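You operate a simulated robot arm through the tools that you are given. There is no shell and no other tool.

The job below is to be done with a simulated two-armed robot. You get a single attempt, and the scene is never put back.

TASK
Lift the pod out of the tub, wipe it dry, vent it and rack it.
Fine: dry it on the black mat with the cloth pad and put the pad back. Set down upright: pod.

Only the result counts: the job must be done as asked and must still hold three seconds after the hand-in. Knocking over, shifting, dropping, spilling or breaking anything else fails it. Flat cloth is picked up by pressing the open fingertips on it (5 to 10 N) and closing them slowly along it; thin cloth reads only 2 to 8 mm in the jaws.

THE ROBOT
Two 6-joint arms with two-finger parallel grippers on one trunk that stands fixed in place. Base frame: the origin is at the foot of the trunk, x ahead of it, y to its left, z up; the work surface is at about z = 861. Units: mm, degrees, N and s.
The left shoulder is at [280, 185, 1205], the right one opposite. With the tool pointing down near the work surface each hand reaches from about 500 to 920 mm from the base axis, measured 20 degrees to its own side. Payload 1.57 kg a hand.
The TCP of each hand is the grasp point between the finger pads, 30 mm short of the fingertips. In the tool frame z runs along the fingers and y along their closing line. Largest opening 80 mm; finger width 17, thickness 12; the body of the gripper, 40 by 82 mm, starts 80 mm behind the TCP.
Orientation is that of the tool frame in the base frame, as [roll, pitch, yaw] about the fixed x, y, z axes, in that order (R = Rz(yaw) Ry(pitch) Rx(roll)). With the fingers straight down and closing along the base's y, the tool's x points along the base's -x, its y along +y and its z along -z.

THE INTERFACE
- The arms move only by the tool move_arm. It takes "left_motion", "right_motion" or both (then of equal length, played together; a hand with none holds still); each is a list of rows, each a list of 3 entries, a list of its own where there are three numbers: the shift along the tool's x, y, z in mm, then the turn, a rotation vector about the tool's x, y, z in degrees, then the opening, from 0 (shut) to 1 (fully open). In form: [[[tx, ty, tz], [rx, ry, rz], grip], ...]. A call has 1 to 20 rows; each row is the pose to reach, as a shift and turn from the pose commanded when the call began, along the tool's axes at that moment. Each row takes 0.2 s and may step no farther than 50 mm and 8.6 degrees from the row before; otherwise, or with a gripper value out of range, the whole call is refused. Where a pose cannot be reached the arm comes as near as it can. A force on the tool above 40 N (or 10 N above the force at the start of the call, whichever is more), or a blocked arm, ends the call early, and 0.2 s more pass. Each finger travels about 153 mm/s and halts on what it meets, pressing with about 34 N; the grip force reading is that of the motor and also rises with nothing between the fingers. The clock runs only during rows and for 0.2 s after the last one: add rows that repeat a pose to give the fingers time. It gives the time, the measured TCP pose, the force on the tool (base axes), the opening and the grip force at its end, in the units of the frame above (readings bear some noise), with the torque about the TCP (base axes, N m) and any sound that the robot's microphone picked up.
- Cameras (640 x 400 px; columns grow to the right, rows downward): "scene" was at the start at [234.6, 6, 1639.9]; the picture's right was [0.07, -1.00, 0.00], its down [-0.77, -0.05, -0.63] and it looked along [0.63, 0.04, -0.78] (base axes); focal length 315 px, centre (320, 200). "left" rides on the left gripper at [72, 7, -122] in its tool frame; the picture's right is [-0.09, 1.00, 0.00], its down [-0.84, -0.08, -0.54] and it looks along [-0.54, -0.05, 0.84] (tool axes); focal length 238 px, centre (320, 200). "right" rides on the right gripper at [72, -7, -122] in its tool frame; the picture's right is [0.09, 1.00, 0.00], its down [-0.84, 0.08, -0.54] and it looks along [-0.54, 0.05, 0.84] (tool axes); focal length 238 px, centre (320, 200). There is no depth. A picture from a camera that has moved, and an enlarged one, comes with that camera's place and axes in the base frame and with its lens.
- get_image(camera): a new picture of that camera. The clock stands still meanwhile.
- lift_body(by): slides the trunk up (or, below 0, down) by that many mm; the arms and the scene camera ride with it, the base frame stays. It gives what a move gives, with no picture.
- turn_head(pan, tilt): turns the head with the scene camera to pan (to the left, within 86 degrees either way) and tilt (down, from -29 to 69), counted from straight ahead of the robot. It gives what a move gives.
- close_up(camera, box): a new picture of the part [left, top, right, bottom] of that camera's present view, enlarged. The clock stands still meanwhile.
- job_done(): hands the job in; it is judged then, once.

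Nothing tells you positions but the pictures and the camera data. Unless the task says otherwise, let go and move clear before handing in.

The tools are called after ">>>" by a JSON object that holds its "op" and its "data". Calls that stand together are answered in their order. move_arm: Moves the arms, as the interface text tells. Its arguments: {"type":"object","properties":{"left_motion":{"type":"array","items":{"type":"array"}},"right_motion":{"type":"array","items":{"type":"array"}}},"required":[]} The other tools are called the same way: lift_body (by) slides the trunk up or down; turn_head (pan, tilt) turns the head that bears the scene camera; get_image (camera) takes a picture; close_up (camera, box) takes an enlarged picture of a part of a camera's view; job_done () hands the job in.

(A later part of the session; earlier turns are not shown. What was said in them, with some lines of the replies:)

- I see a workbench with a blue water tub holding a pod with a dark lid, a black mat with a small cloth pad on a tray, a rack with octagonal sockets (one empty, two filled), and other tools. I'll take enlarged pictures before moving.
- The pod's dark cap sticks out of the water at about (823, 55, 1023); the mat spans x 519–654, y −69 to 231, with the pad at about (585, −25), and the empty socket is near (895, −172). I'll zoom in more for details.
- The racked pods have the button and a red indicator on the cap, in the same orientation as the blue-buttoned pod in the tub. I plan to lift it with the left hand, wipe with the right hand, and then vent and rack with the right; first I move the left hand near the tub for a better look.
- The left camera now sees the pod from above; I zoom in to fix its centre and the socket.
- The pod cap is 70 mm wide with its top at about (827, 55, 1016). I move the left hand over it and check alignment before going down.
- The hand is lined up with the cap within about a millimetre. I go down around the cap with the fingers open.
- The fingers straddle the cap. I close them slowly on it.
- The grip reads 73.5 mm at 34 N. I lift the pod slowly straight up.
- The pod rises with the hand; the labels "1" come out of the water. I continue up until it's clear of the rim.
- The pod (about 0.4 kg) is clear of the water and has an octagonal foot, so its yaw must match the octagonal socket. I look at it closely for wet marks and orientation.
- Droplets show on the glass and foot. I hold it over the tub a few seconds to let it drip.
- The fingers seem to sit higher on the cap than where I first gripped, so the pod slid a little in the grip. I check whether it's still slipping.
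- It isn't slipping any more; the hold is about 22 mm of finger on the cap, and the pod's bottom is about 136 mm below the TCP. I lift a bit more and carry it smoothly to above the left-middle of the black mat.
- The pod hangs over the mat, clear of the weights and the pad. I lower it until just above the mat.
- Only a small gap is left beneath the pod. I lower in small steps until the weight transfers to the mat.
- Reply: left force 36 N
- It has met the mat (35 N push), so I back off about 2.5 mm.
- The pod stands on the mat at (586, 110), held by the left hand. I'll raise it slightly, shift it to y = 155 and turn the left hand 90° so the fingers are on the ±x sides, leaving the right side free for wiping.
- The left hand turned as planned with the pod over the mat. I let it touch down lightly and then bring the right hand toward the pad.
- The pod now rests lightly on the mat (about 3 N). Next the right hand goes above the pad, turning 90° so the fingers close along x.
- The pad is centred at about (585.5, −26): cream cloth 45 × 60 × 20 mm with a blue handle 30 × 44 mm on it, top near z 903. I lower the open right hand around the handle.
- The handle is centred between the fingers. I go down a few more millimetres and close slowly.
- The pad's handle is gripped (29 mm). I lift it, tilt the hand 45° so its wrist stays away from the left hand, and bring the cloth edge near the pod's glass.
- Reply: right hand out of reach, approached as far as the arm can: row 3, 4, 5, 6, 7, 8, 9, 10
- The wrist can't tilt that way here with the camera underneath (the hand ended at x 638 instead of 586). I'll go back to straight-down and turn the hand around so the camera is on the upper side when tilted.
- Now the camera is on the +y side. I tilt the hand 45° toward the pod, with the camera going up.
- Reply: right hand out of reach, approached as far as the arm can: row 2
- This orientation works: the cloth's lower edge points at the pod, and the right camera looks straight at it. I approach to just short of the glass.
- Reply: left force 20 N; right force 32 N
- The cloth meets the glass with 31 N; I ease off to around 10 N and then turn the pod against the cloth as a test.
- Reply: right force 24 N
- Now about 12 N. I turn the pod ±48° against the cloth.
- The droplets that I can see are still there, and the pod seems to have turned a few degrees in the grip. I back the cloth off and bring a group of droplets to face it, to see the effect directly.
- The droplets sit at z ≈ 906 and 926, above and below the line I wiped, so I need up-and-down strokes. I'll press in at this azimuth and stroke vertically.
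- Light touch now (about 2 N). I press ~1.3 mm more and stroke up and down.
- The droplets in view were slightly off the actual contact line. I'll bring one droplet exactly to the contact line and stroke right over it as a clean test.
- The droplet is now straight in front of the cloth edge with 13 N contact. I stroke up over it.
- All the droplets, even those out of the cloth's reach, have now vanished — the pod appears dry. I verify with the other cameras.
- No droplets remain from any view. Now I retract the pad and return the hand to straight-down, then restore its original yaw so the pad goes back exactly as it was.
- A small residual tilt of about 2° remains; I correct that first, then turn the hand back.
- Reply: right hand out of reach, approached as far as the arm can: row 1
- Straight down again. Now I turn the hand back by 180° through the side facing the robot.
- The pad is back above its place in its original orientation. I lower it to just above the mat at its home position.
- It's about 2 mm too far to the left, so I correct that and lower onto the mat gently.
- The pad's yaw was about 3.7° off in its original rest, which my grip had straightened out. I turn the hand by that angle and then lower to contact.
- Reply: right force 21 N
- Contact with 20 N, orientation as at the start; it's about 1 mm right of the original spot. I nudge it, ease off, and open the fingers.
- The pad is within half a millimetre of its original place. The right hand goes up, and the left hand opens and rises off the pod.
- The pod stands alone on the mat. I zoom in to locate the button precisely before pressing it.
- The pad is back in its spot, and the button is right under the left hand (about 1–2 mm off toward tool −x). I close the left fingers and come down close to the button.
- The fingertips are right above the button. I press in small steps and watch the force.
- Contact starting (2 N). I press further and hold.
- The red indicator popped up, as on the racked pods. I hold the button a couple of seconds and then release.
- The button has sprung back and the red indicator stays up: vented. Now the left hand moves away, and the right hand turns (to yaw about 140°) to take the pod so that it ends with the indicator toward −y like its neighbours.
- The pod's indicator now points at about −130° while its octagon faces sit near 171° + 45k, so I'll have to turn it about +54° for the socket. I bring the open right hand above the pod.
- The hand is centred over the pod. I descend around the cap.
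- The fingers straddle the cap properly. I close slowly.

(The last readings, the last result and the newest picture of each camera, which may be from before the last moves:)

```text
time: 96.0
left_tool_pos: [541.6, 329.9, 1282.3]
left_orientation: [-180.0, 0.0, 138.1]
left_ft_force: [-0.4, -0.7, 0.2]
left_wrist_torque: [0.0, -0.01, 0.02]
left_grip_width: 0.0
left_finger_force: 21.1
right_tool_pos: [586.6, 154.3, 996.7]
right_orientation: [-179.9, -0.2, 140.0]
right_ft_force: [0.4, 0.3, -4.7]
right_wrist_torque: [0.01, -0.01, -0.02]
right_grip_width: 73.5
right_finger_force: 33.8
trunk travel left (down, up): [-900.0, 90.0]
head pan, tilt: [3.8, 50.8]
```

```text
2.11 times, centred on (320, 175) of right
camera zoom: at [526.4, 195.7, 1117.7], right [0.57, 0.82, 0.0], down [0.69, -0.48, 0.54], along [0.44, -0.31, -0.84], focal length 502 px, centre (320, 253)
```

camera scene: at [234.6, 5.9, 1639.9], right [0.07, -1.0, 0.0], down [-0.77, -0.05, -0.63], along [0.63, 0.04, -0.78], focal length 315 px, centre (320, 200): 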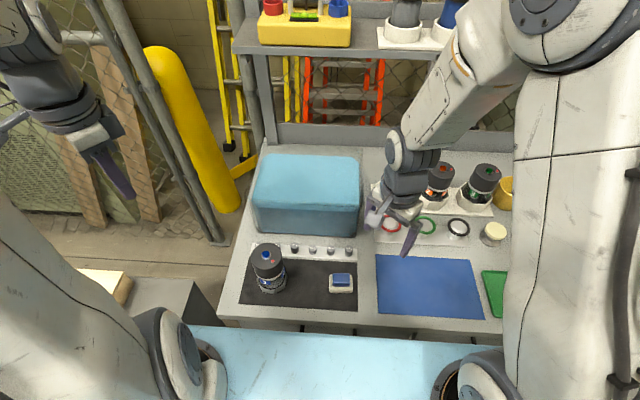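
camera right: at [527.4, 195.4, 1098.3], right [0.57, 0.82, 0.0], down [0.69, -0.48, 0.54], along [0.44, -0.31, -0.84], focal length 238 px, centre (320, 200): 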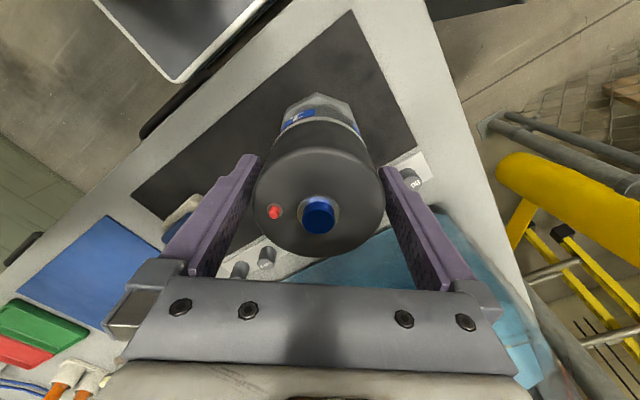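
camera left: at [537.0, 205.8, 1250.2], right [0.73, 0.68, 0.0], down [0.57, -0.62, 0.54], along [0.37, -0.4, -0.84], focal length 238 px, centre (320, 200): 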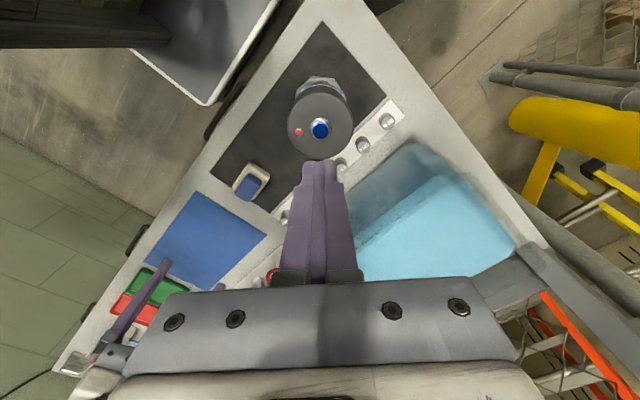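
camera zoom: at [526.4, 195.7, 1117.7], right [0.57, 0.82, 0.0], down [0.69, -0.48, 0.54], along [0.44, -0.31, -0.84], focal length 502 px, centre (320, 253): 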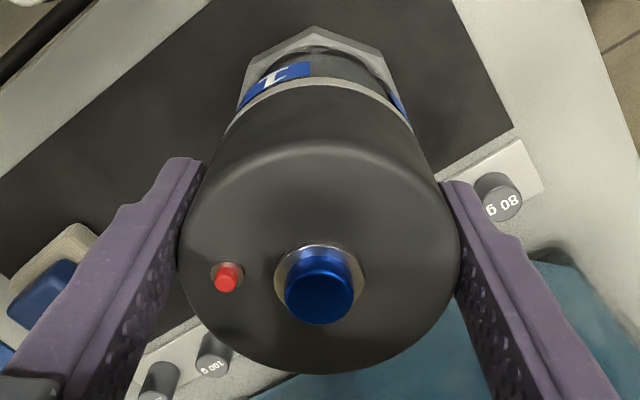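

The pod is lifted securely (no slip, 4.7 N). I carry it up and over to the right, turning it +54° on the way, keeping clear of the tub.

>>> {"op": "move_arm", "data": {"right_motion": [[[0, 0, -15], [0, 0, 0], 0.78], [[0, 0, -40], [0, 0, 0], 0.78], [[0, 0, -65], [0, 0, 0], 0.78], [[-10, -10, -85], [0, 0, -4], 0.78], [[-32, -33, -94], [0, 0, -10], 0.78], [[-56, -58, -94], [0, 0, -16], 0.78], [[-81, -84, -94], [0, 0, -22], 0.78], [[-106, -110, -94], [0, 0, -28], 0.78], [[-131, -136, -94], [0, 0, -34], 0.78], [[-156, -161, -94], [0, 0, -40], 0.78], [[-181, -187, -94], [0, 0, -46], 0.78], [[-204, -211, -94], [0, 0, -51], 0.78], [[-220, -227, -94], [0, 0, -54.2], 0.78], [[-226.6, -234.2, -94], [0, 0, -54.2], 0.78], [[-226.6, -234.2, -94], [0, 0, -54.2], 0.78]]}}

>>> {"op": "get_image", "data": {"camera": "scene"}}

>>> {"op": "get_image", "data": {"camera": "right"}}

```text
time: 99.2
left_tool_pos: [540.9, 330.8, 1280.7]
left_orientation: [-179.9, 0.0, 138.0]
left_ft_force: [-0.5, 0.8, -0.7]
left_wrist_torque: [0.04, 0.0, 0.02]
left_grip_width: 0.0
left_finger_force: 21.1
right_tool_pos: [610.1, -171.4, 1089.8]
right_orientation: [180.0, 0.0, -165.9]
right_ft_force: [-0.3, 0.6, -4.1]
right_wrist_torque: [0.03, 0.0, 0.01]
right_grip_width: 73.8
right_finger_force: 34.2
trunk travel left (down, up): [-900.0, 90.0]
head pan, tilt: [3.8, 50.8]
```

```text
taken
camera scene: at [234.7, 5.8, 1639.9], right [0.07, -1.0, 0.0], down [-0.77, -0.05, -0.63], along [0.63, 0.04, -0.78], focal length 315 px, centre (320, 200)
```

scene: 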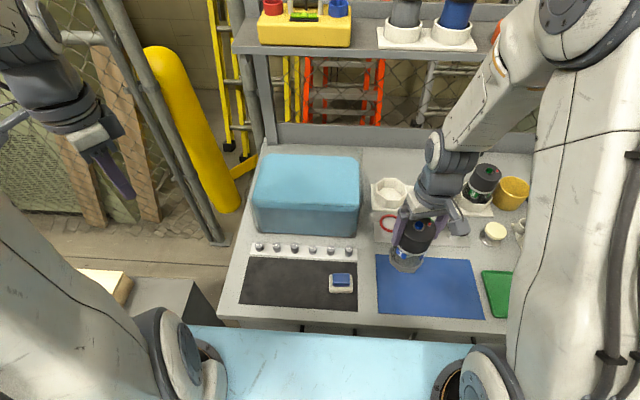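

```text
taken
camera right: at [542.0, -196.1, 1211.7], right [-0.33, 0.94, 0.0], down [0.79, 0.28, 0.54], along [0.51, 0.18, -0.84], focal length 238 px, centre (320, 200)
```

right: 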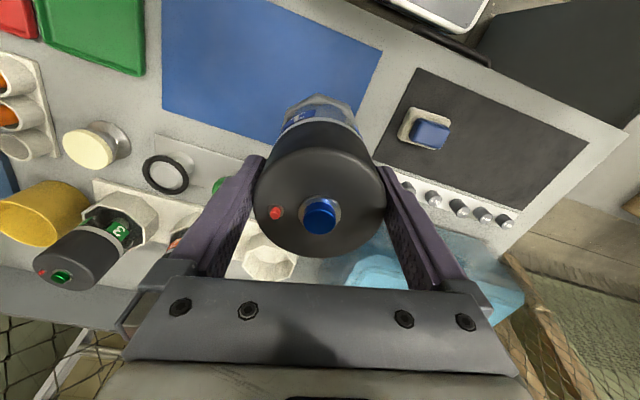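

The pod is over the blue mat, turned to hand yaw 194°. I move it forward toward the rack at this height.

>>> {"op": "move_arm", "data": {"right_motion": [[[-15, -3.8, 0], [0, 0, 0], 0.78], [[-42, -10.5, 0], [0, 0, 0], 0.78], [[-73, -18.3, 0], [0, 0, 0], 0.78], [[-104, -26.1, 0], [0, 0, 0], 0.78], [[-135, -33.9, 0], [0, 0, 0], 0.78], [[-166, -41.7, 0], [0, 0, 0], 0.78], [[-195, -49, 0], [0, 0, 0], 0.78], [[-214, -53.7, 0], [0, 0, 0], 0.78], [[-223, -56, 0], [0, 0, 0], 0.78], [[-223, -56, 0], [0, 0, 0], 0.78]]}}

>>> {"op": "get_image", "data": {"camera": "scene"}}

>>> {"op": "close_up", "data": {"camera": "scene", "box": [360, 120, 480, 240]}}

>>> {"op": "get_image", "data": {"camera": "right"}}

```text
time: 101.4
left_tool_pos: [541.3, 331.2, 1282.2]
left_orientation: [179.9, 0.0, 138.0]
left_ft_force: [-0.8, -0.1, -0.2]
left_wrist_torque: [0.03, 0.0, 0.01]
left_grip_width: 0.1
left_finger_force: 21.3
right_tool_pos: [839.5, -169.6, 1088.4]
right_orientation: [180.0, -0.1, -165.8]
right_ft_force: [-0.6, -1.0, -3.6]
right_wrist_torque: [0.02, 0.02, -0.01]
right_grip_width: 73.7
right_finger_force: 33.6
trunk travel left (down, up): [-900.0, 90.0]
head pan, tilt: [3.8, 50.8]
```

```text
taken
camera scene: at [234.9, 5.8, 1639.9], right [0.07, -1.0, 0.0], down [-0.77, -0.05, -0.63], along [0.63, 0.04, -0.78], focal length 315 px, centre (320, 200)
```

scene: 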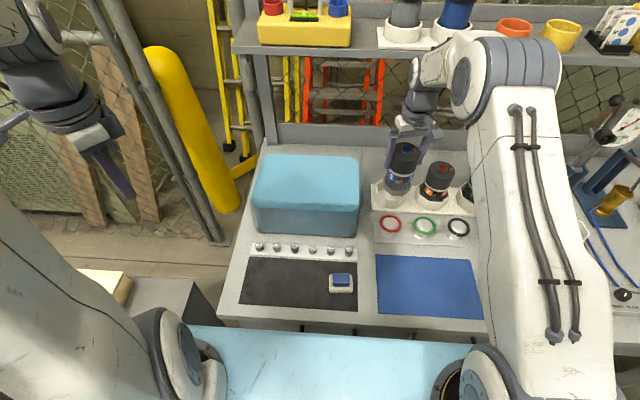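

```text
3.33 times, centred on (420, 180) of scene
camera zoom: at [234.9, 5.8, 1639.9], right [0.07, -1.0, 0.0], down [-0.77, -0.05, -0.63], along [0.63, 0.04, -0.78], focal length 1051 px, centre (-13, 267)
```

zoom: 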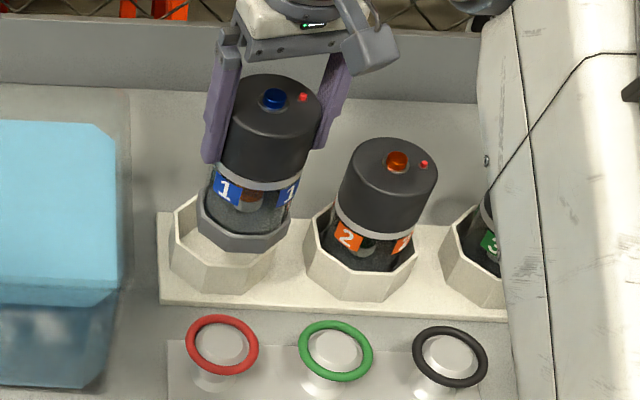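

```text
taken
camera right: at [771.8, -195.2, 1210.3], right [-0.33, 0.94, 0.0], down [0.79, 0.28, 0.54], along [0.51, 0.18, -0.84], focal length 238 px, centre (320, 200)
```

right: 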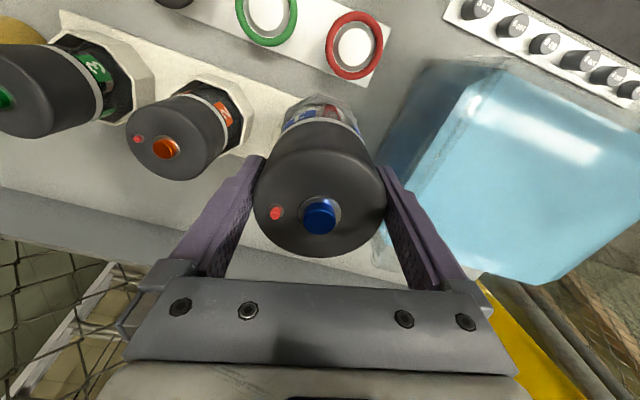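

The pod looks correctly turned relative to the rack. I move the last 49 mm to over the socket.

>>> {"op": "move_arm", "data": {"right_motion": [[[-15, -3.8, 0], [0, 0, 0], 0.78], [[-32, -8, 0], [0, 0, 0], 0.78], [[-43, -10.8, 0], [0, 0, 0], 0.78], [[-47.5, -11.9, 0], [0, 0, 0], 0.78], [[-47.5, -11.9, 0], [0, 0, 0], 0.78], [[-47.5, -11.9, 0], [0, 0, 0], 0.78]]}}

>>> {"op": "close_up", "data": {"camera": "scene", "box": [350, 110, 470, 230]}}

>>> {"op": "get_image", "data": {"camera": "right"}}

```text
time: 102.8
left_tool_pos: [540.4, 329.3, 1282.7]
left_orientation: [-179.9, 0.0, 138.0]
left_ft_force: [0.3, 0.9, 0.4]
left_wrist_torque: [0.02, 0.0, 0.0]
left_grip_width: 0.0
left_finger_force: 20.7
right_tool_pos: [889.2, -171.0, 1090.1]
right_orientation: [180.0, -0.1, -165.8]
right_ft_force: [-0.2, 0.0, -4.1]
right_wrist_torque: [-0.03, 0.01, 0.04]
right_grip_width: 73.8
right_finger_force: 33.1
trunk travel left (down, up): [-900.0, 90.0]
head pan, tilt: [3.8, 50.8]
```

```text
3.33 times, centred on (410, 170) of scene
camera zoom: at [234.8, 5.8, 1639.9], right [0.07, -1.0, 0.0], down [-0.77, -0.05, -0.63], along [0.63, 0.04, -0.78], focal length 1051 px, centre (20, 300)
```

zoom: 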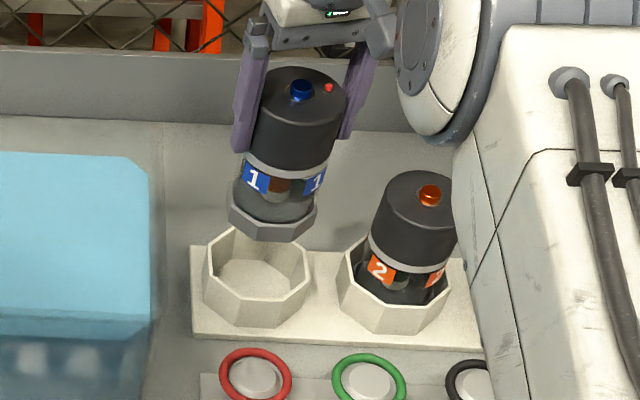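

```text
taken
camera right: at [820.4, -195.1, 1211.0], right [-0.33, 0.94, 0.0], down [0.79, 0.28, 0.54], along [0.51, 0.18, -0.84], focal length 238 px, centre (320, 200)
```

right: 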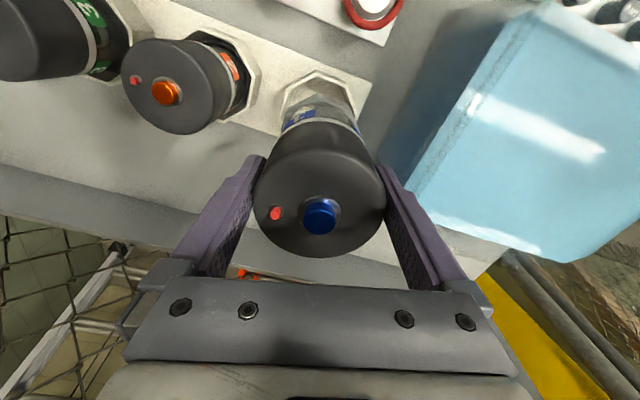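

The hand is above the socket at (889, −171). I zoom to compare the octagon foot and the socket.

>>> {"op": "close_up", "data": {"camera": "scene", "box": [380, 165, 430, 215]}}

>>> {"op": "close_up", "data": {"camera": "right", "box": [270, 60, 370, 140]}}

```text
8.00 times, centred on (405, 190) of scene
camera zoom: at [234.8, 5.8, 1639.9], right [0.07, -1.0, 0.0], down [-0.77, -0.05, -0.63], along [0.63, 0.04, -0.78], focal length 2522 px, centre (-360, 280)
```

zoom: 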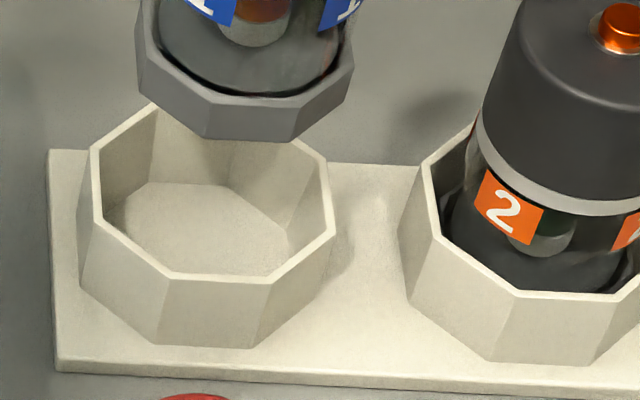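

```text
5.00 times, centred on (320, 100) of right
camera zoom: at [820.4, -195.1, 1211.0], right [-0.33, 0.94, 0.0], down [0.79, 0.28, 0.54], along [0.51, 0.18, -0.84], focal length 1192 px, centre (320, 700)
```

zoom: 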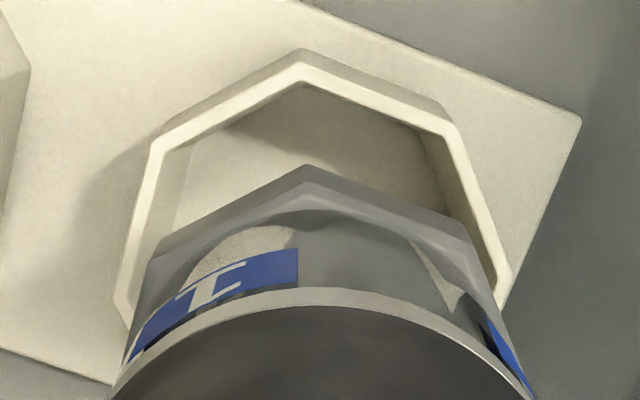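

The octagon's edges are parallel to the socket's within about a degree, and centring is within ~2 mm. I nudge −1.8 mm in y and lower to just above the rim.

>>> {"op": "move_arm", "data": {"right_motion": [[[0.4, -1.7, 10], [0, 0, 0], 0.78], [[0.4, -1.7, 25], [0, 0, 0], 0.78], [[0.4, -1.7, 42], [0, 0, 0], 0.78], [[0.4, -1.7, 54], [0, 0, 0], 0.78], [[0.4, -1.7, 60], [0, 0, 0], 0.78], [[0.4, -1.7, 60], [0, 0, 0], 0.78]]}}

>>> {"op": "close_up", "data": {"camera": "scene", "box": [370, 155, 430, 215]}}

>>> {"op": "close_up", "data": {"camera": "right", "box": [270, 70, 370, 150]}}

```text
time: 104.2
left_tool_pos: [541.0, 330.3, 1282.9]
left_orientation: [179.9, 0.0, 138.0]
left_ft_force: [0.6, 0.0, 0.4]
left_wrist_torque: [-0.02, -0.04, 0.01]
left_grip_width: 0.0
left_finger_force: 21.2
right_tool_pos: [888.0, -173.7, 1029.6]
right_orientation: [179.9, -0.1, -165.8]
right_ft_force: [0.0, 1.1, -4.2]
right_wrist_torque: [0.02, -0.01, 0.0]
right_grip_width: 73.6
right_finger_force: 34.0
trunk travel left (down, up): [-900.0, 90.0]
head pan, tilt: [3.8, 50.8]
```

```text
6.67 times, centred on (400, 185) of scene
camera zoom: at [234.9, 5.8, 1639.9], right [0.07, -1.0, 0.0], down [-0.77, -0.05, -0.63], along [0.63, 0.04, -0.78], focal length 2101 px, centre (-213, 300)
```

zoom: 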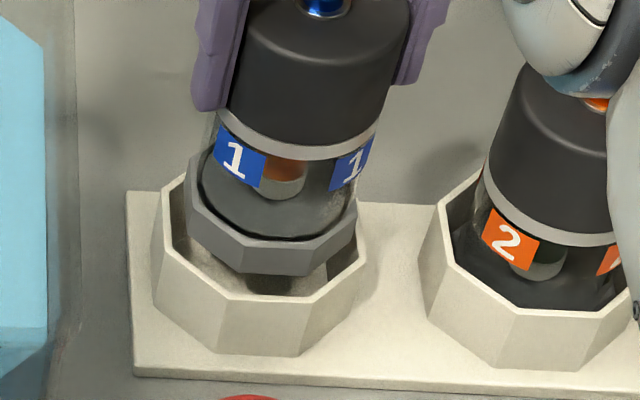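

```text
5.00 times, centred on (320, 110) of right
camera zoom: at [820.5, -197.4, 1151.0], right [-0.33, 0.94, 0.0], down [0.79, 0.28, 0.54], along [0.51, 0.18, -0.84], focal length 1192 px, centre (320, 650)
```

zoom: 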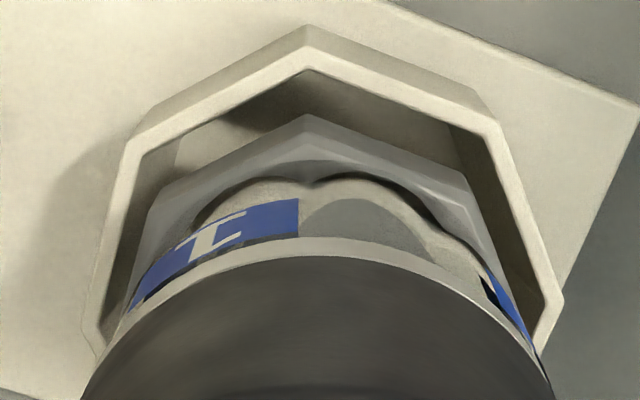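

Well centred inside the rim. I lower the pod into the socket.

>>> {"op": "move_arm", "data": {"right_motion": [[[0, 0, 8], [0, 0, 0], 0.78], [[0, 0, 16], [0, 0, 0], 0.78], [[0, 0, 24], [0, 0, 0], 0.78], [[0, 0, 32], [0, 0, 0], 0.78], [[0, 0, 38], [0, 0, 0], 0.78], [[0, 0, 38], [0, 0, 0], 0.78]]}}

>>> {"op": "close_up", "data": {"camera": "scene", "box": [370, 155, 430, 215]}}

```text
time: 105.6
left_tool_pos: [541.0, 330.9, 1282.6]
left_orientation: [-179.9, -0.1, 138.0]
left_ft_force: [0.5, 0.0, 0.1]
left_wrist_torque: [0.03, 0.01, 0.0]
left_grip_width: 0.4
left_finger_force: 21.7
right_tool_pos: [887.9, -170.9, 990.1]
right_orientation: [-180.0, -0.1, -165.7]
right_ft_force: [-0.2, 0.5, -4.0]
right_wrist_torque: [0.0, 0.06, 0.0]
right_grip_width: 73.6
right_finger_force: 34.2
trunk travel left (down, up): [-900.0, 90.0]
head pan, tilt: [3.8, 50.8]
```

```text
6.67 times, centred on (400, 185) of scene
camera zoom: at [234.9, 5.8, 1639.9], right [0.07, -1.0, 0.0], down [-0.77, -0.05, -0.63], along [0.63, 0.04, -0.78], focal length 2101 px, centre (-213, 300)
```

zoom: 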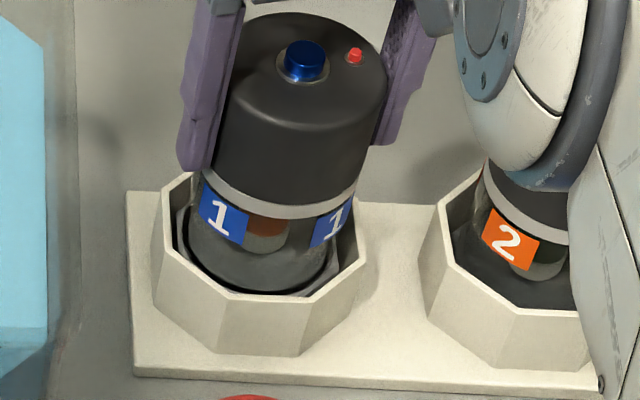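

The pod is deep in the socket; I lower in small steps to seat it.

>>> {"op": "move_arm", "data": {"right_motion": [[[0, 0, 2], [0, 0, 0], 0.78], [[0, 0, 4], [0, 0, 0], 0.78], [[0, 0, 4], [0, 0, 0], 0.78]]}}

```text
time: 106.4
left_tool_pos: [541.0, 330.1, 1281.5]
left_orientation: [180.0, 0.0, 138.0]
left_ft_force: [0.4, 0.7, -0.1]
left_wrist_torque: [-0.03, -0.02, -0.02]
left_grip_width: 0.0
left_finger_force: 21.0
right_tool_pos: [887.8, -172.5, 986.9]
right_orientation: [-180.0, -0.2, -165.8]
right_ft_force: [0.5, -0.6, -3.7]
right_wrist_torque: [0.0, 0.02, -0.01]
right_grip_width: 73.5
right_finger_force: 33.7
trunk travel left (down, up): [-900.0, 90.0]
head pan, tilt: [3.8, 50.8]
```

>>> {"op": "move_arm", "data": {"right_motion": [[[0, 0, 1.5], [0, 0, 0], 0.78], [[0, 0, 3], [0, 0, 0], 0.78], [[0, 0, 3], [0, 0, 0], 0.78]]}}

```text
time: 107.2
left_tool_pos: [541.9, 331.8, 1282.0]
left_orientation: [-180.0, -0.1, 137.9]
left_ft_force: [-0.3, -0.4, -0.5]
left_wrist_torque: [0.01, 0.02, 0.0]
left_grip_width: 0.3
left_finger_force: 21.0
right_tool_pos: [886.9, -171.9, 982.9]
right_orientation: [-179.9, 0.0, -165.8]
right_ft_force: [-0.6, -0.4, -2.1]
right_wrist_torque: [0.03, -0.01, 0.02]
right_grip_width: 73.4
right_finger_force: 34.0
trunk travel left (down, up): [-900.0, 90.0]
head pan, tilt: [3.8, 50.8]
```

>>> {"op": "move_arm", "data": {"right_motion": [[[0, 0, 1], [0, 0, 0], 0.78], [[0, 0, 1], [0, 0, 0], 0.78]]}}

```text
time: 107.8
left_tool_pos: [542.2, 330.1, 1282.0]
left_orientation: [-179.9, 0.0, 138.0]
left_ft_force: [0.6, -1.0, -0.8]
left_wrist_torque: [-0.03, 0.0, 0.01]
left_grip_width: 0.0
left_finger_force: 21.3
right_tool_pos: [887.9, -173.5, 983.6]
right_orientation: [-179.9, -0.2, -165.8]
right_ft_force: [-0.9, -0.5, 0.8]
right_wrist_torque: [-0.06, -0.06, -0.04]
right_grip_width: 73.5
right_finger_force: 33.5
trunk travel left (down, up): [-900.0, 90.0]
head pan, tilt: [3.8, 50.8]
```

The pod is seated (weight on the rack). During wiping the cap turned ~14° relative to the body (indicator vs. labels: 59° instead of 45° as on the other pods), so I press down gently and turn the cap back by that amount.

>>> {"op": "close_up", "data": {"camera": "scene", "box": [370, 150, 430, 210]}}

>>> {"op": "close_up", "data": {"camera": "right", "box": [240, 60, 400, 260]}}

```text
6.67 times, centred on (400, 180) of scene
camera zoom: at [234.5, 5.8, 1639.9], right [0.07, -1.0, 0.0], down [-0.77, -0.05, -0.63], along [0.63, 0.04, -0.78], focal length 2101 px, centre (-213, 333)
```

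zoom: 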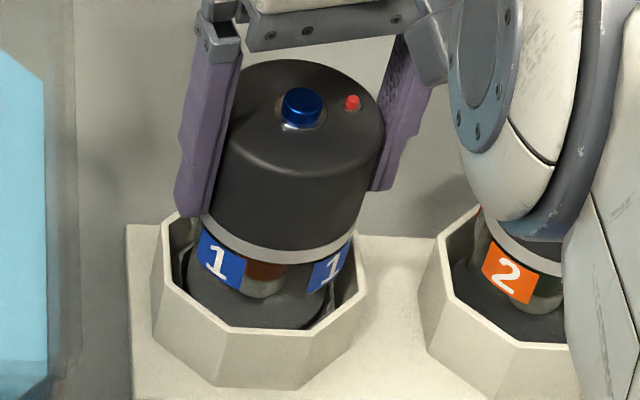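

```text
2.00 times, centred on (320, 160) of right
camera zoom: at [820.3, -196.9, 1105.5], right [-0.33, 0.94, 0.0], down [0.79, 0.28, 0.54], along [0.51, 0.18, -0.84], focal length 477 px, centre (320, 280)
```

zoom: 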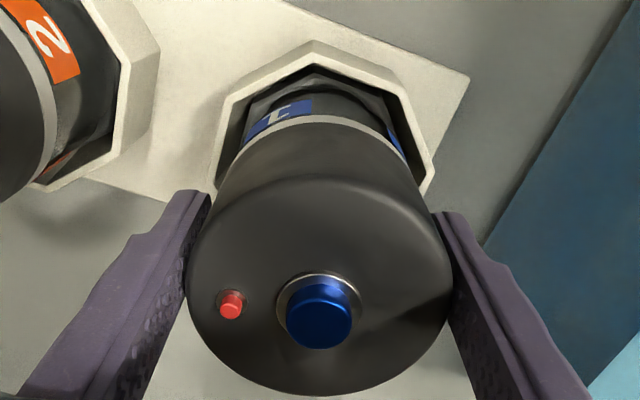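

>>> {"op": "move_arm", "data": {"right_motion": [[[0, 0, 0.8], [0, 0, 0], 0.78], [[0, 0, 1.5], [0, 0, 0], 0.78], [[0, 0, 1.5], [0, 0, 3], 0.78], [[0, 0, 1.5], [0, 0, 6], 0.78], [[0, 0, 1.5], [0, 0, 9], 0.78], [[0, 0, 1.5], [0, 0, 12], 0.78], [[0, 0, 1.5], [0, 0, 14], 0.78], [[0, 0, 1.5], [0, 0, 14], 0.78]]}}

>>> {"op": "close_up", "data": {"camera": "scene", "box": [370, 150, 430, 210]}}

>>> {"op": "close_up", "data": {"camera": "right", "box": [240, 60, 400, 260]}}

```text
time: 109.6
left_tool_pos: [540.4, 330.7, 1281.3]
left_orientation: [180.0, 0.0, 138.0]
left_ft_force: [0.4, -0.3, 0.2]
left_wrist_torque: [-0.02, 0.0, -0.02]
left_grip_width: 0.0
left_finger_force: 21.5
right_tool_pos: [888.2, -172.9, 983.6]
right_orientation: [180.0, 0.0, -179.8]
right_ft_force: [-1.3, 4.3, 11.9]
right_wrist_torque: [0.16, -0.04, 0.0]
right_grip_width: 73.5
right_finger_force: 33.7
trunk travel left (down, up): [-900.0, 90.0]
head pan, tilt: [3.8, 50.8]
```

```text
6.67 times, centred on (400, 180) of scene
camera zoom: at [233.9, 6.2, 1640.1], right [0.07, -1.0, 0.0], down [-0.77, -0.05, -0.63], along [0.63, 0.04, -0.78], focal length 2101 px, centre (-213, 333)
```

zoom: 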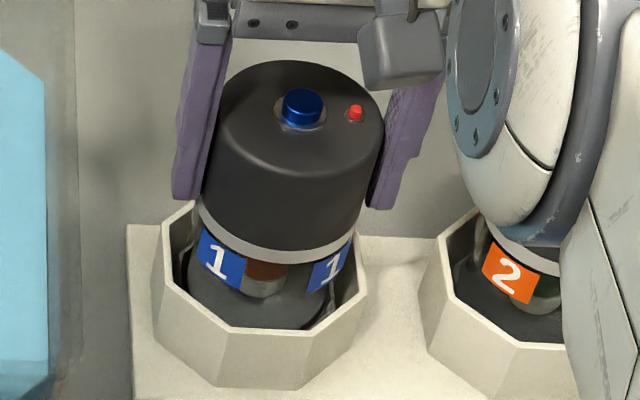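

```text
2.00 times, centred on (320, 160) of right
camera zoom: at [816.4, -179.0, 1104.8], right [-0.1, 1.0, 0.0], down [0.84, 0.08, 0.54], along [0.54, 0.05, -0.84], focal length 477 px, centre (320, 280)
```

zoom: 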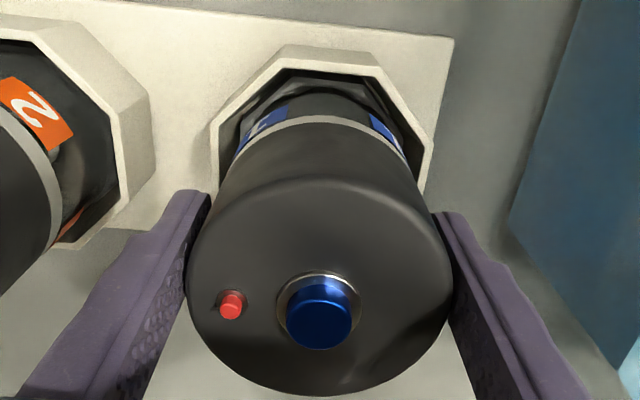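

The cap turned with the hand while the labels stayed put, so it's aligned like its neighbours again. I ease off, open the fingers, and rise straight up.

>>> {"op": "move_arm", "data": {"right_motion": [[[0, 0, -1.2], [0, 0, 0], 0.78], [[0, 0, -1.2], [0, 0, 0], 0.85], [[0, 0, -1.2], [0, 0, 0], 0.92], [[0, 0, -1.2], [0, 0, 0], 0.96], [[0, 0, -1.2], [0, 0, 0], 1], [[0, 0, -1.2], [0, 0, 0], 1]]}}

>>> {"op": "close_up", "data": {"camera": "right", "box": [240, 60, 400, 260]}}

```text
time: 111.0
left_tool_pos: [541.0, 329.6, 1282.3]
left_orientation: [-180.0, 0.1, 137.9]
left_ft_force: [0.1, 0.3, -0.2]
left_wrist_torque: [-0.04, 0.02, 0.0]
left_grip_width: 0.0
left_finger_force: 21.6
right_tool_pos: [888.1, -172.6, 982.8]
right_orientation: [180.0, -0.1, -179.8]
right_ft_force: [-0.2, -0.2, 0.4]
right_wrist_torque: [-0.01, 0.01, -0.02]
right_grip_width: 80.1
right_finger_force: 0.1
trunk travel left (down, up): [-900.0, 90.0]
head pan, tilt: [3.8, 50.8]
```

```text
2.00 times, centred on (320, 160) of right
camera zoom: at [816.2, -179.8, 1105.6], right [-0.1, 1.0, 0.0], down [0.84, 0.08, 0.54], along [0.54, 0.05, -0.84], focal length 477 px, centre (320, 280)
```

zoom: 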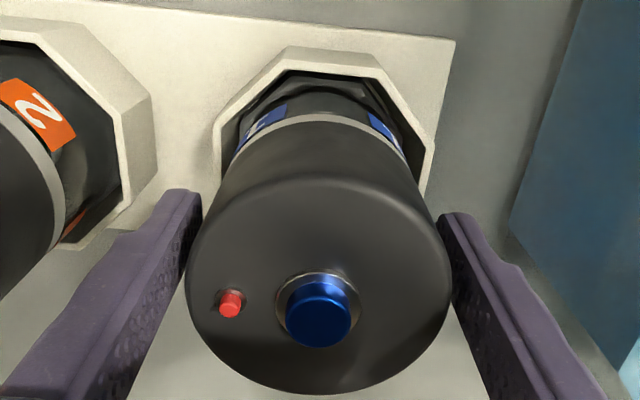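

The fingers are open on both sides. I rise straight up and back away.

>>> {"op": "move_arm", "data": {"right_motion": [[[0, 0, -5], [0, 0, 0], 1], [[0, 0, -15], [0, 0, 0], 1], [[0, 0, -30], [0, 0, 0], 1], [[0, 0, -50], [0, 0, 0], 1], [[0, 0, -75], [0, 0, 0], 1], [[0, 0, -100], [0, 0, 0], 1], [[10, 0, -115], [0, 0, 0], 1], [[35, 0, -125], [0, 0, 0], 1], [[70, 0, -135], [0, 0, 0], 1], [[110, 0, -145], [0, 0, 0], 1], [[150, 0, -155], [0, 0, 0], 1], [[190, 0, -165], [0, 0, 0], 1], [[190, 0, -165], [0, 0, 0], 1]]}}

>>> {"op": "get_image", "data": {"camera": "scene"}}

>>> {"op": "get_image", "data": {"camera": "right"}}

>>> {"op": "close_up", "data": {"camera": "scene", "box": [360, 140, 480, 240]}}

```text
time: 113.8
left_tool_pos: [541.3, 330.4, 1283.1]
left_orientation: [-180.0, 0.0, 138.0]
left_ft_force: [-0.6, 0.3, 0.7]
left_wrist_torque: [0.0, 0.01, -0.01]
left_grip_width: 0.0
left_finger_force: 20.9
right_tool_pos: [698.9, -174.0, 1149.0]
right_orientation: [180.0, -0.2, -179.8]
right_ft_force: [0.6, 0.9, 0.2]
right_wrist_torque: [-0.01, -0.03, 0.01]
right_grip_width: 80.1
right_finger_force: 0.0
trunk travel left (down, up): [-900.0, 90.0]
head pan, tilt: [3.8, 50.8]
```

```text
taken
camera scene: at [234.2, 5.9, 1640.0], right [0.07, -1.0, 0.0], down [-0.77, -0.05, -0.63], along [0.63, 0.04, -0.78], focal length 315 px, centre (320, 200)
```

scene: 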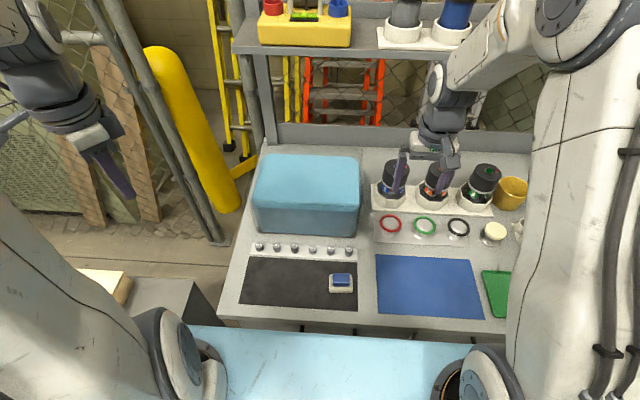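

```text
taken
camera right: at [626.5, -181.2, 1270.5], right [-0.1, 1.0, 0.0], down [0.84, 0.08, 0.54], along [0.54, 0.05, -0.84], focal length 238 px, centre (320, 200)
```

right: 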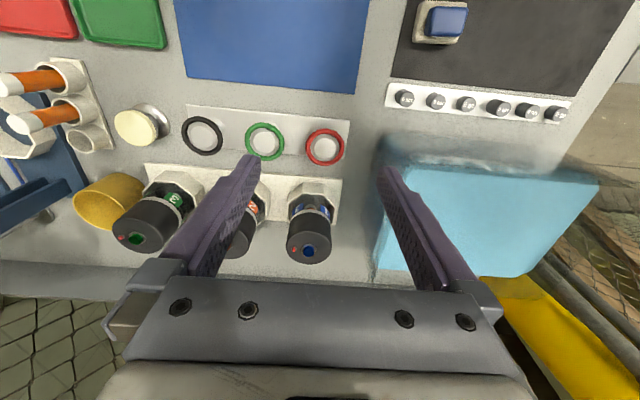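

```text
4.00 times, centred on (420, 190) of scene
camera zoom: at [234.2, 5.9, 1640.0], right [0.07, -1.0, 0.0], down [-0.77, -0.05, -0.63], along [0.63, 0.04, -0.78], focal length 1261 px, centre (-80, 240)
```

zoom: 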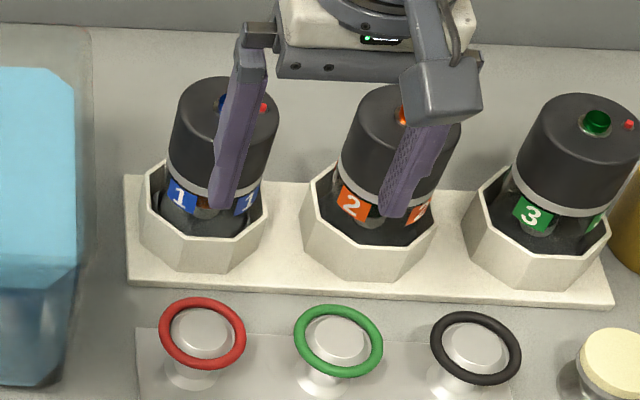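

The pod stands in its socket next to pods 2 and 3. I move the right hand fully clear and do a final check.

>>> {"op": "move_arm", "data": {"right_motion": [[[20, -12, -20], [0, 0, 0], 1], [[48, -30, -40], [0, 0, 0], 1], [[78, -49, -60], [0, 0, 0], 1], [[108, -68, -80], [0, 0, 0], 1], [[135, -85, -100], [0, 0, 0], 1], [[153, -97, -118], [0, 0, 0], 1], [[153, -97, -118], [0, 0, 0], 1]]}}

>>> {"op": "get_image", "data": {"camera": "scene"}}

>>> {"op": "close_up", "data": {"camera": "scene", "box": [360, 140, 480, 240]}}

>>> {"op": "close_up", "data": {"camera": "scene", "box": [220, 140, 380, 330]}}

>>> {"op": "close_up", "data": {"camera": "right", "box": [200, 160, 400, 285]}}

```text
time: 115.4
left_tool_pos: [541.3, 330.6, 1281.7]
left_orientation: [-180.0, 0.0, 138.0]
left_ft_force: [0.1, -0.6, 0.6]
left_wrist_torque: [0.02, -0.04, 0.01]
left_grip_width: 0.0
left_finger_force: 21.7
right_tool_pos: [545.2, -270.6, 1267.4]
right_orientation: [-180.0, -0.1, -179.8]
right_ft_force: [-0.1, 0.2, -0.2]
right_wrist_torque: [0.0, 0.0, 0.02]
right_grip_width: 80.1
right_finger_force: 0.1
trunk travel left (down, up): [-900.0, 90.0]
head pan, tilt: [3.8, 50.8]
```

```text
taken
camera scene: at [234.4, 5.9, 1639.9], right [0.07, -1.0, 0.0], down [-0.77, -0.05, -0.63], along [0.63, 0.04, -0.78], focal length 315 px, centre (320, 200)
```

scene: 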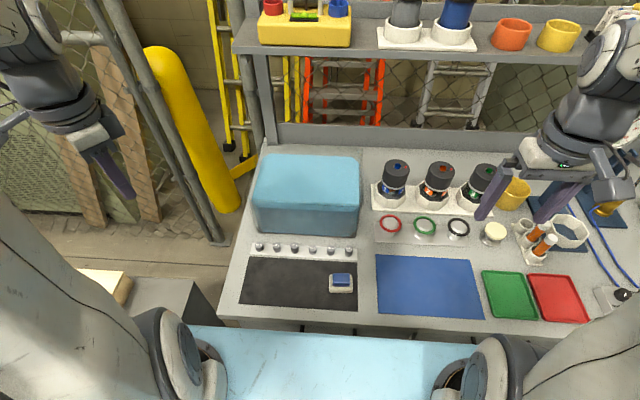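

```text
4.00 times, centred on (420, 190) of scene
camera zoom: at [234.4, 5.9, 1639.9], right [0.07, -1.0, 0.0], down [-0.77, -0.05, -0.63], along [0.63, 0.04, -0.78], focal length 1261 px, centre (-80, 240)
```

zoom: 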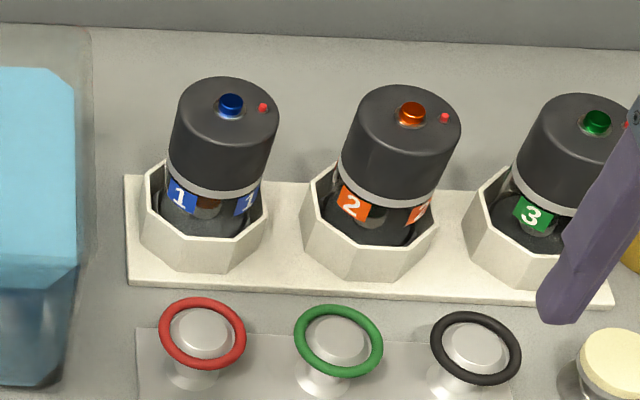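

```text
2.11 times, centred on (300, 235) of scene
camera zoom: at [234.4, 5.9, 1639.9], right [0.07, -1.0, 0.0], down [-0.77, -0.05, -0.63], along [0.63, 0.04, -0.78], focal length 664 px, centre (362, 126)
```

zoom: 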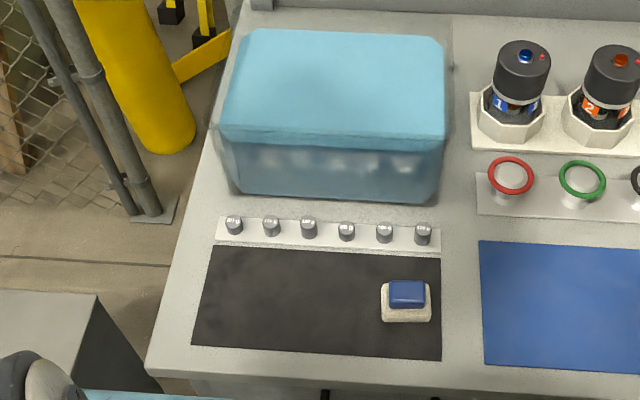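

```text
3.20 times, centred on (300, 222) of right
camera zoom: at [472.9, -277.7, 1387.9], right [-0.1, 1.0, 0.0], down [0.84, 0.08, 0.54], along [0.54, 0.05, -0.84], focal length 763 px, centre (384, 128)
```

zoom: 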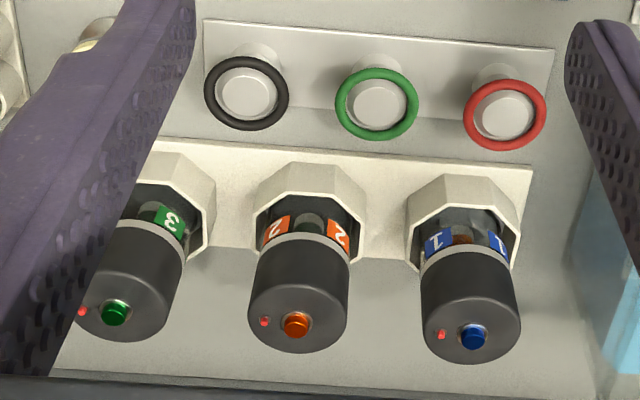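

The pod is racked upright, indicator up, labels dry, and the pad is on the mat; one last close look at the pad and the pod before handing in.

>>> {"op": "close_up", "data": {"camera": "scene", "box": [322, 265, 362, 297]}}

>>> {"op": "close_up", "data": {"camera": "scene", "box": [365, 155, 425, 215]}}

```text
12.50 times, centred on (342, 281) of scene
camera zoom: at [234.4, 5.9, 1639.9], right [0.07, -1.0, 0.0], down [-0.77, -0.05, -0.63], along [0.63, 0.04, -0.78], focal length 3940 px, centre (45, -812)
```

zoom: 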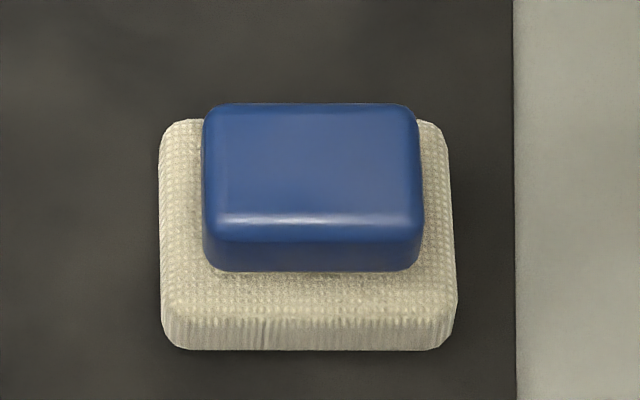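

```text
6.67 times, centred on (395, 185) of scene
camera zoom: at [234.4, 5.9, 1639.9], right [0.07, -1.0, 0.0], down [-0.77, -0.05, -0.63], along [0.63, 0.04, -0.78], focal length 2101 px, centre (-180, 300)
```

zoom: 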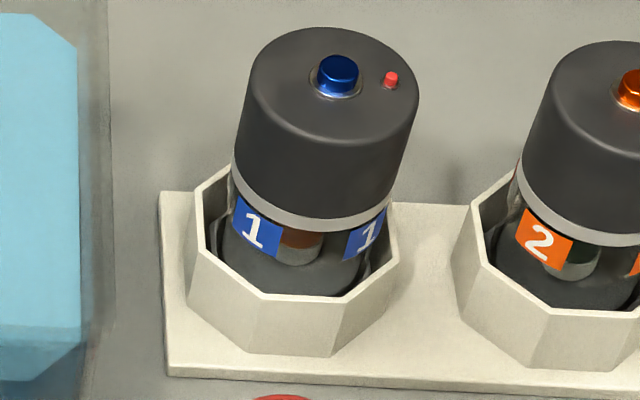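

The pad sits where it was, the pod is dry, vented and standing upright in its socket, and both hands are clear. I hand the job in.

>>> {"op": "job_done", "data": {}}

```text
The job is handed in.
```

Pod 1 is out of the tub, dry, vented and standing upright in its socket beside pods 2 and 3. I handed the job in, and no verdict came back.

- **Drying:** I wiped it standing on the black mat with the cloth pad. The droplets vanished, and none were visible from any camera afterwards.
- **Pad:** it is back on the mat within about half a millimetre of where it started, turned the same way as before.
- **Venting:** I pressed the blue button for about three seconds. The red indicator popped up and stayed up, as on pods 2 and 3. No hiss or other sound was reported.
- **Racking:** the pod sits at the same height as its neighbours, with its indicator pointing the same way.

Two things happened along the way:

- **Slip:** the pod slid about 26 mm in the left gripper when first lifted from the water, then held.
- **Cap turn:** during wiping the cap turned about 14° relative to the body. Once it was racked, I turned it back to match pods 2 and 3 while pressing down lightly.

I saw nothing else knocked over or shifted in the final pictures, and both hands are clear.
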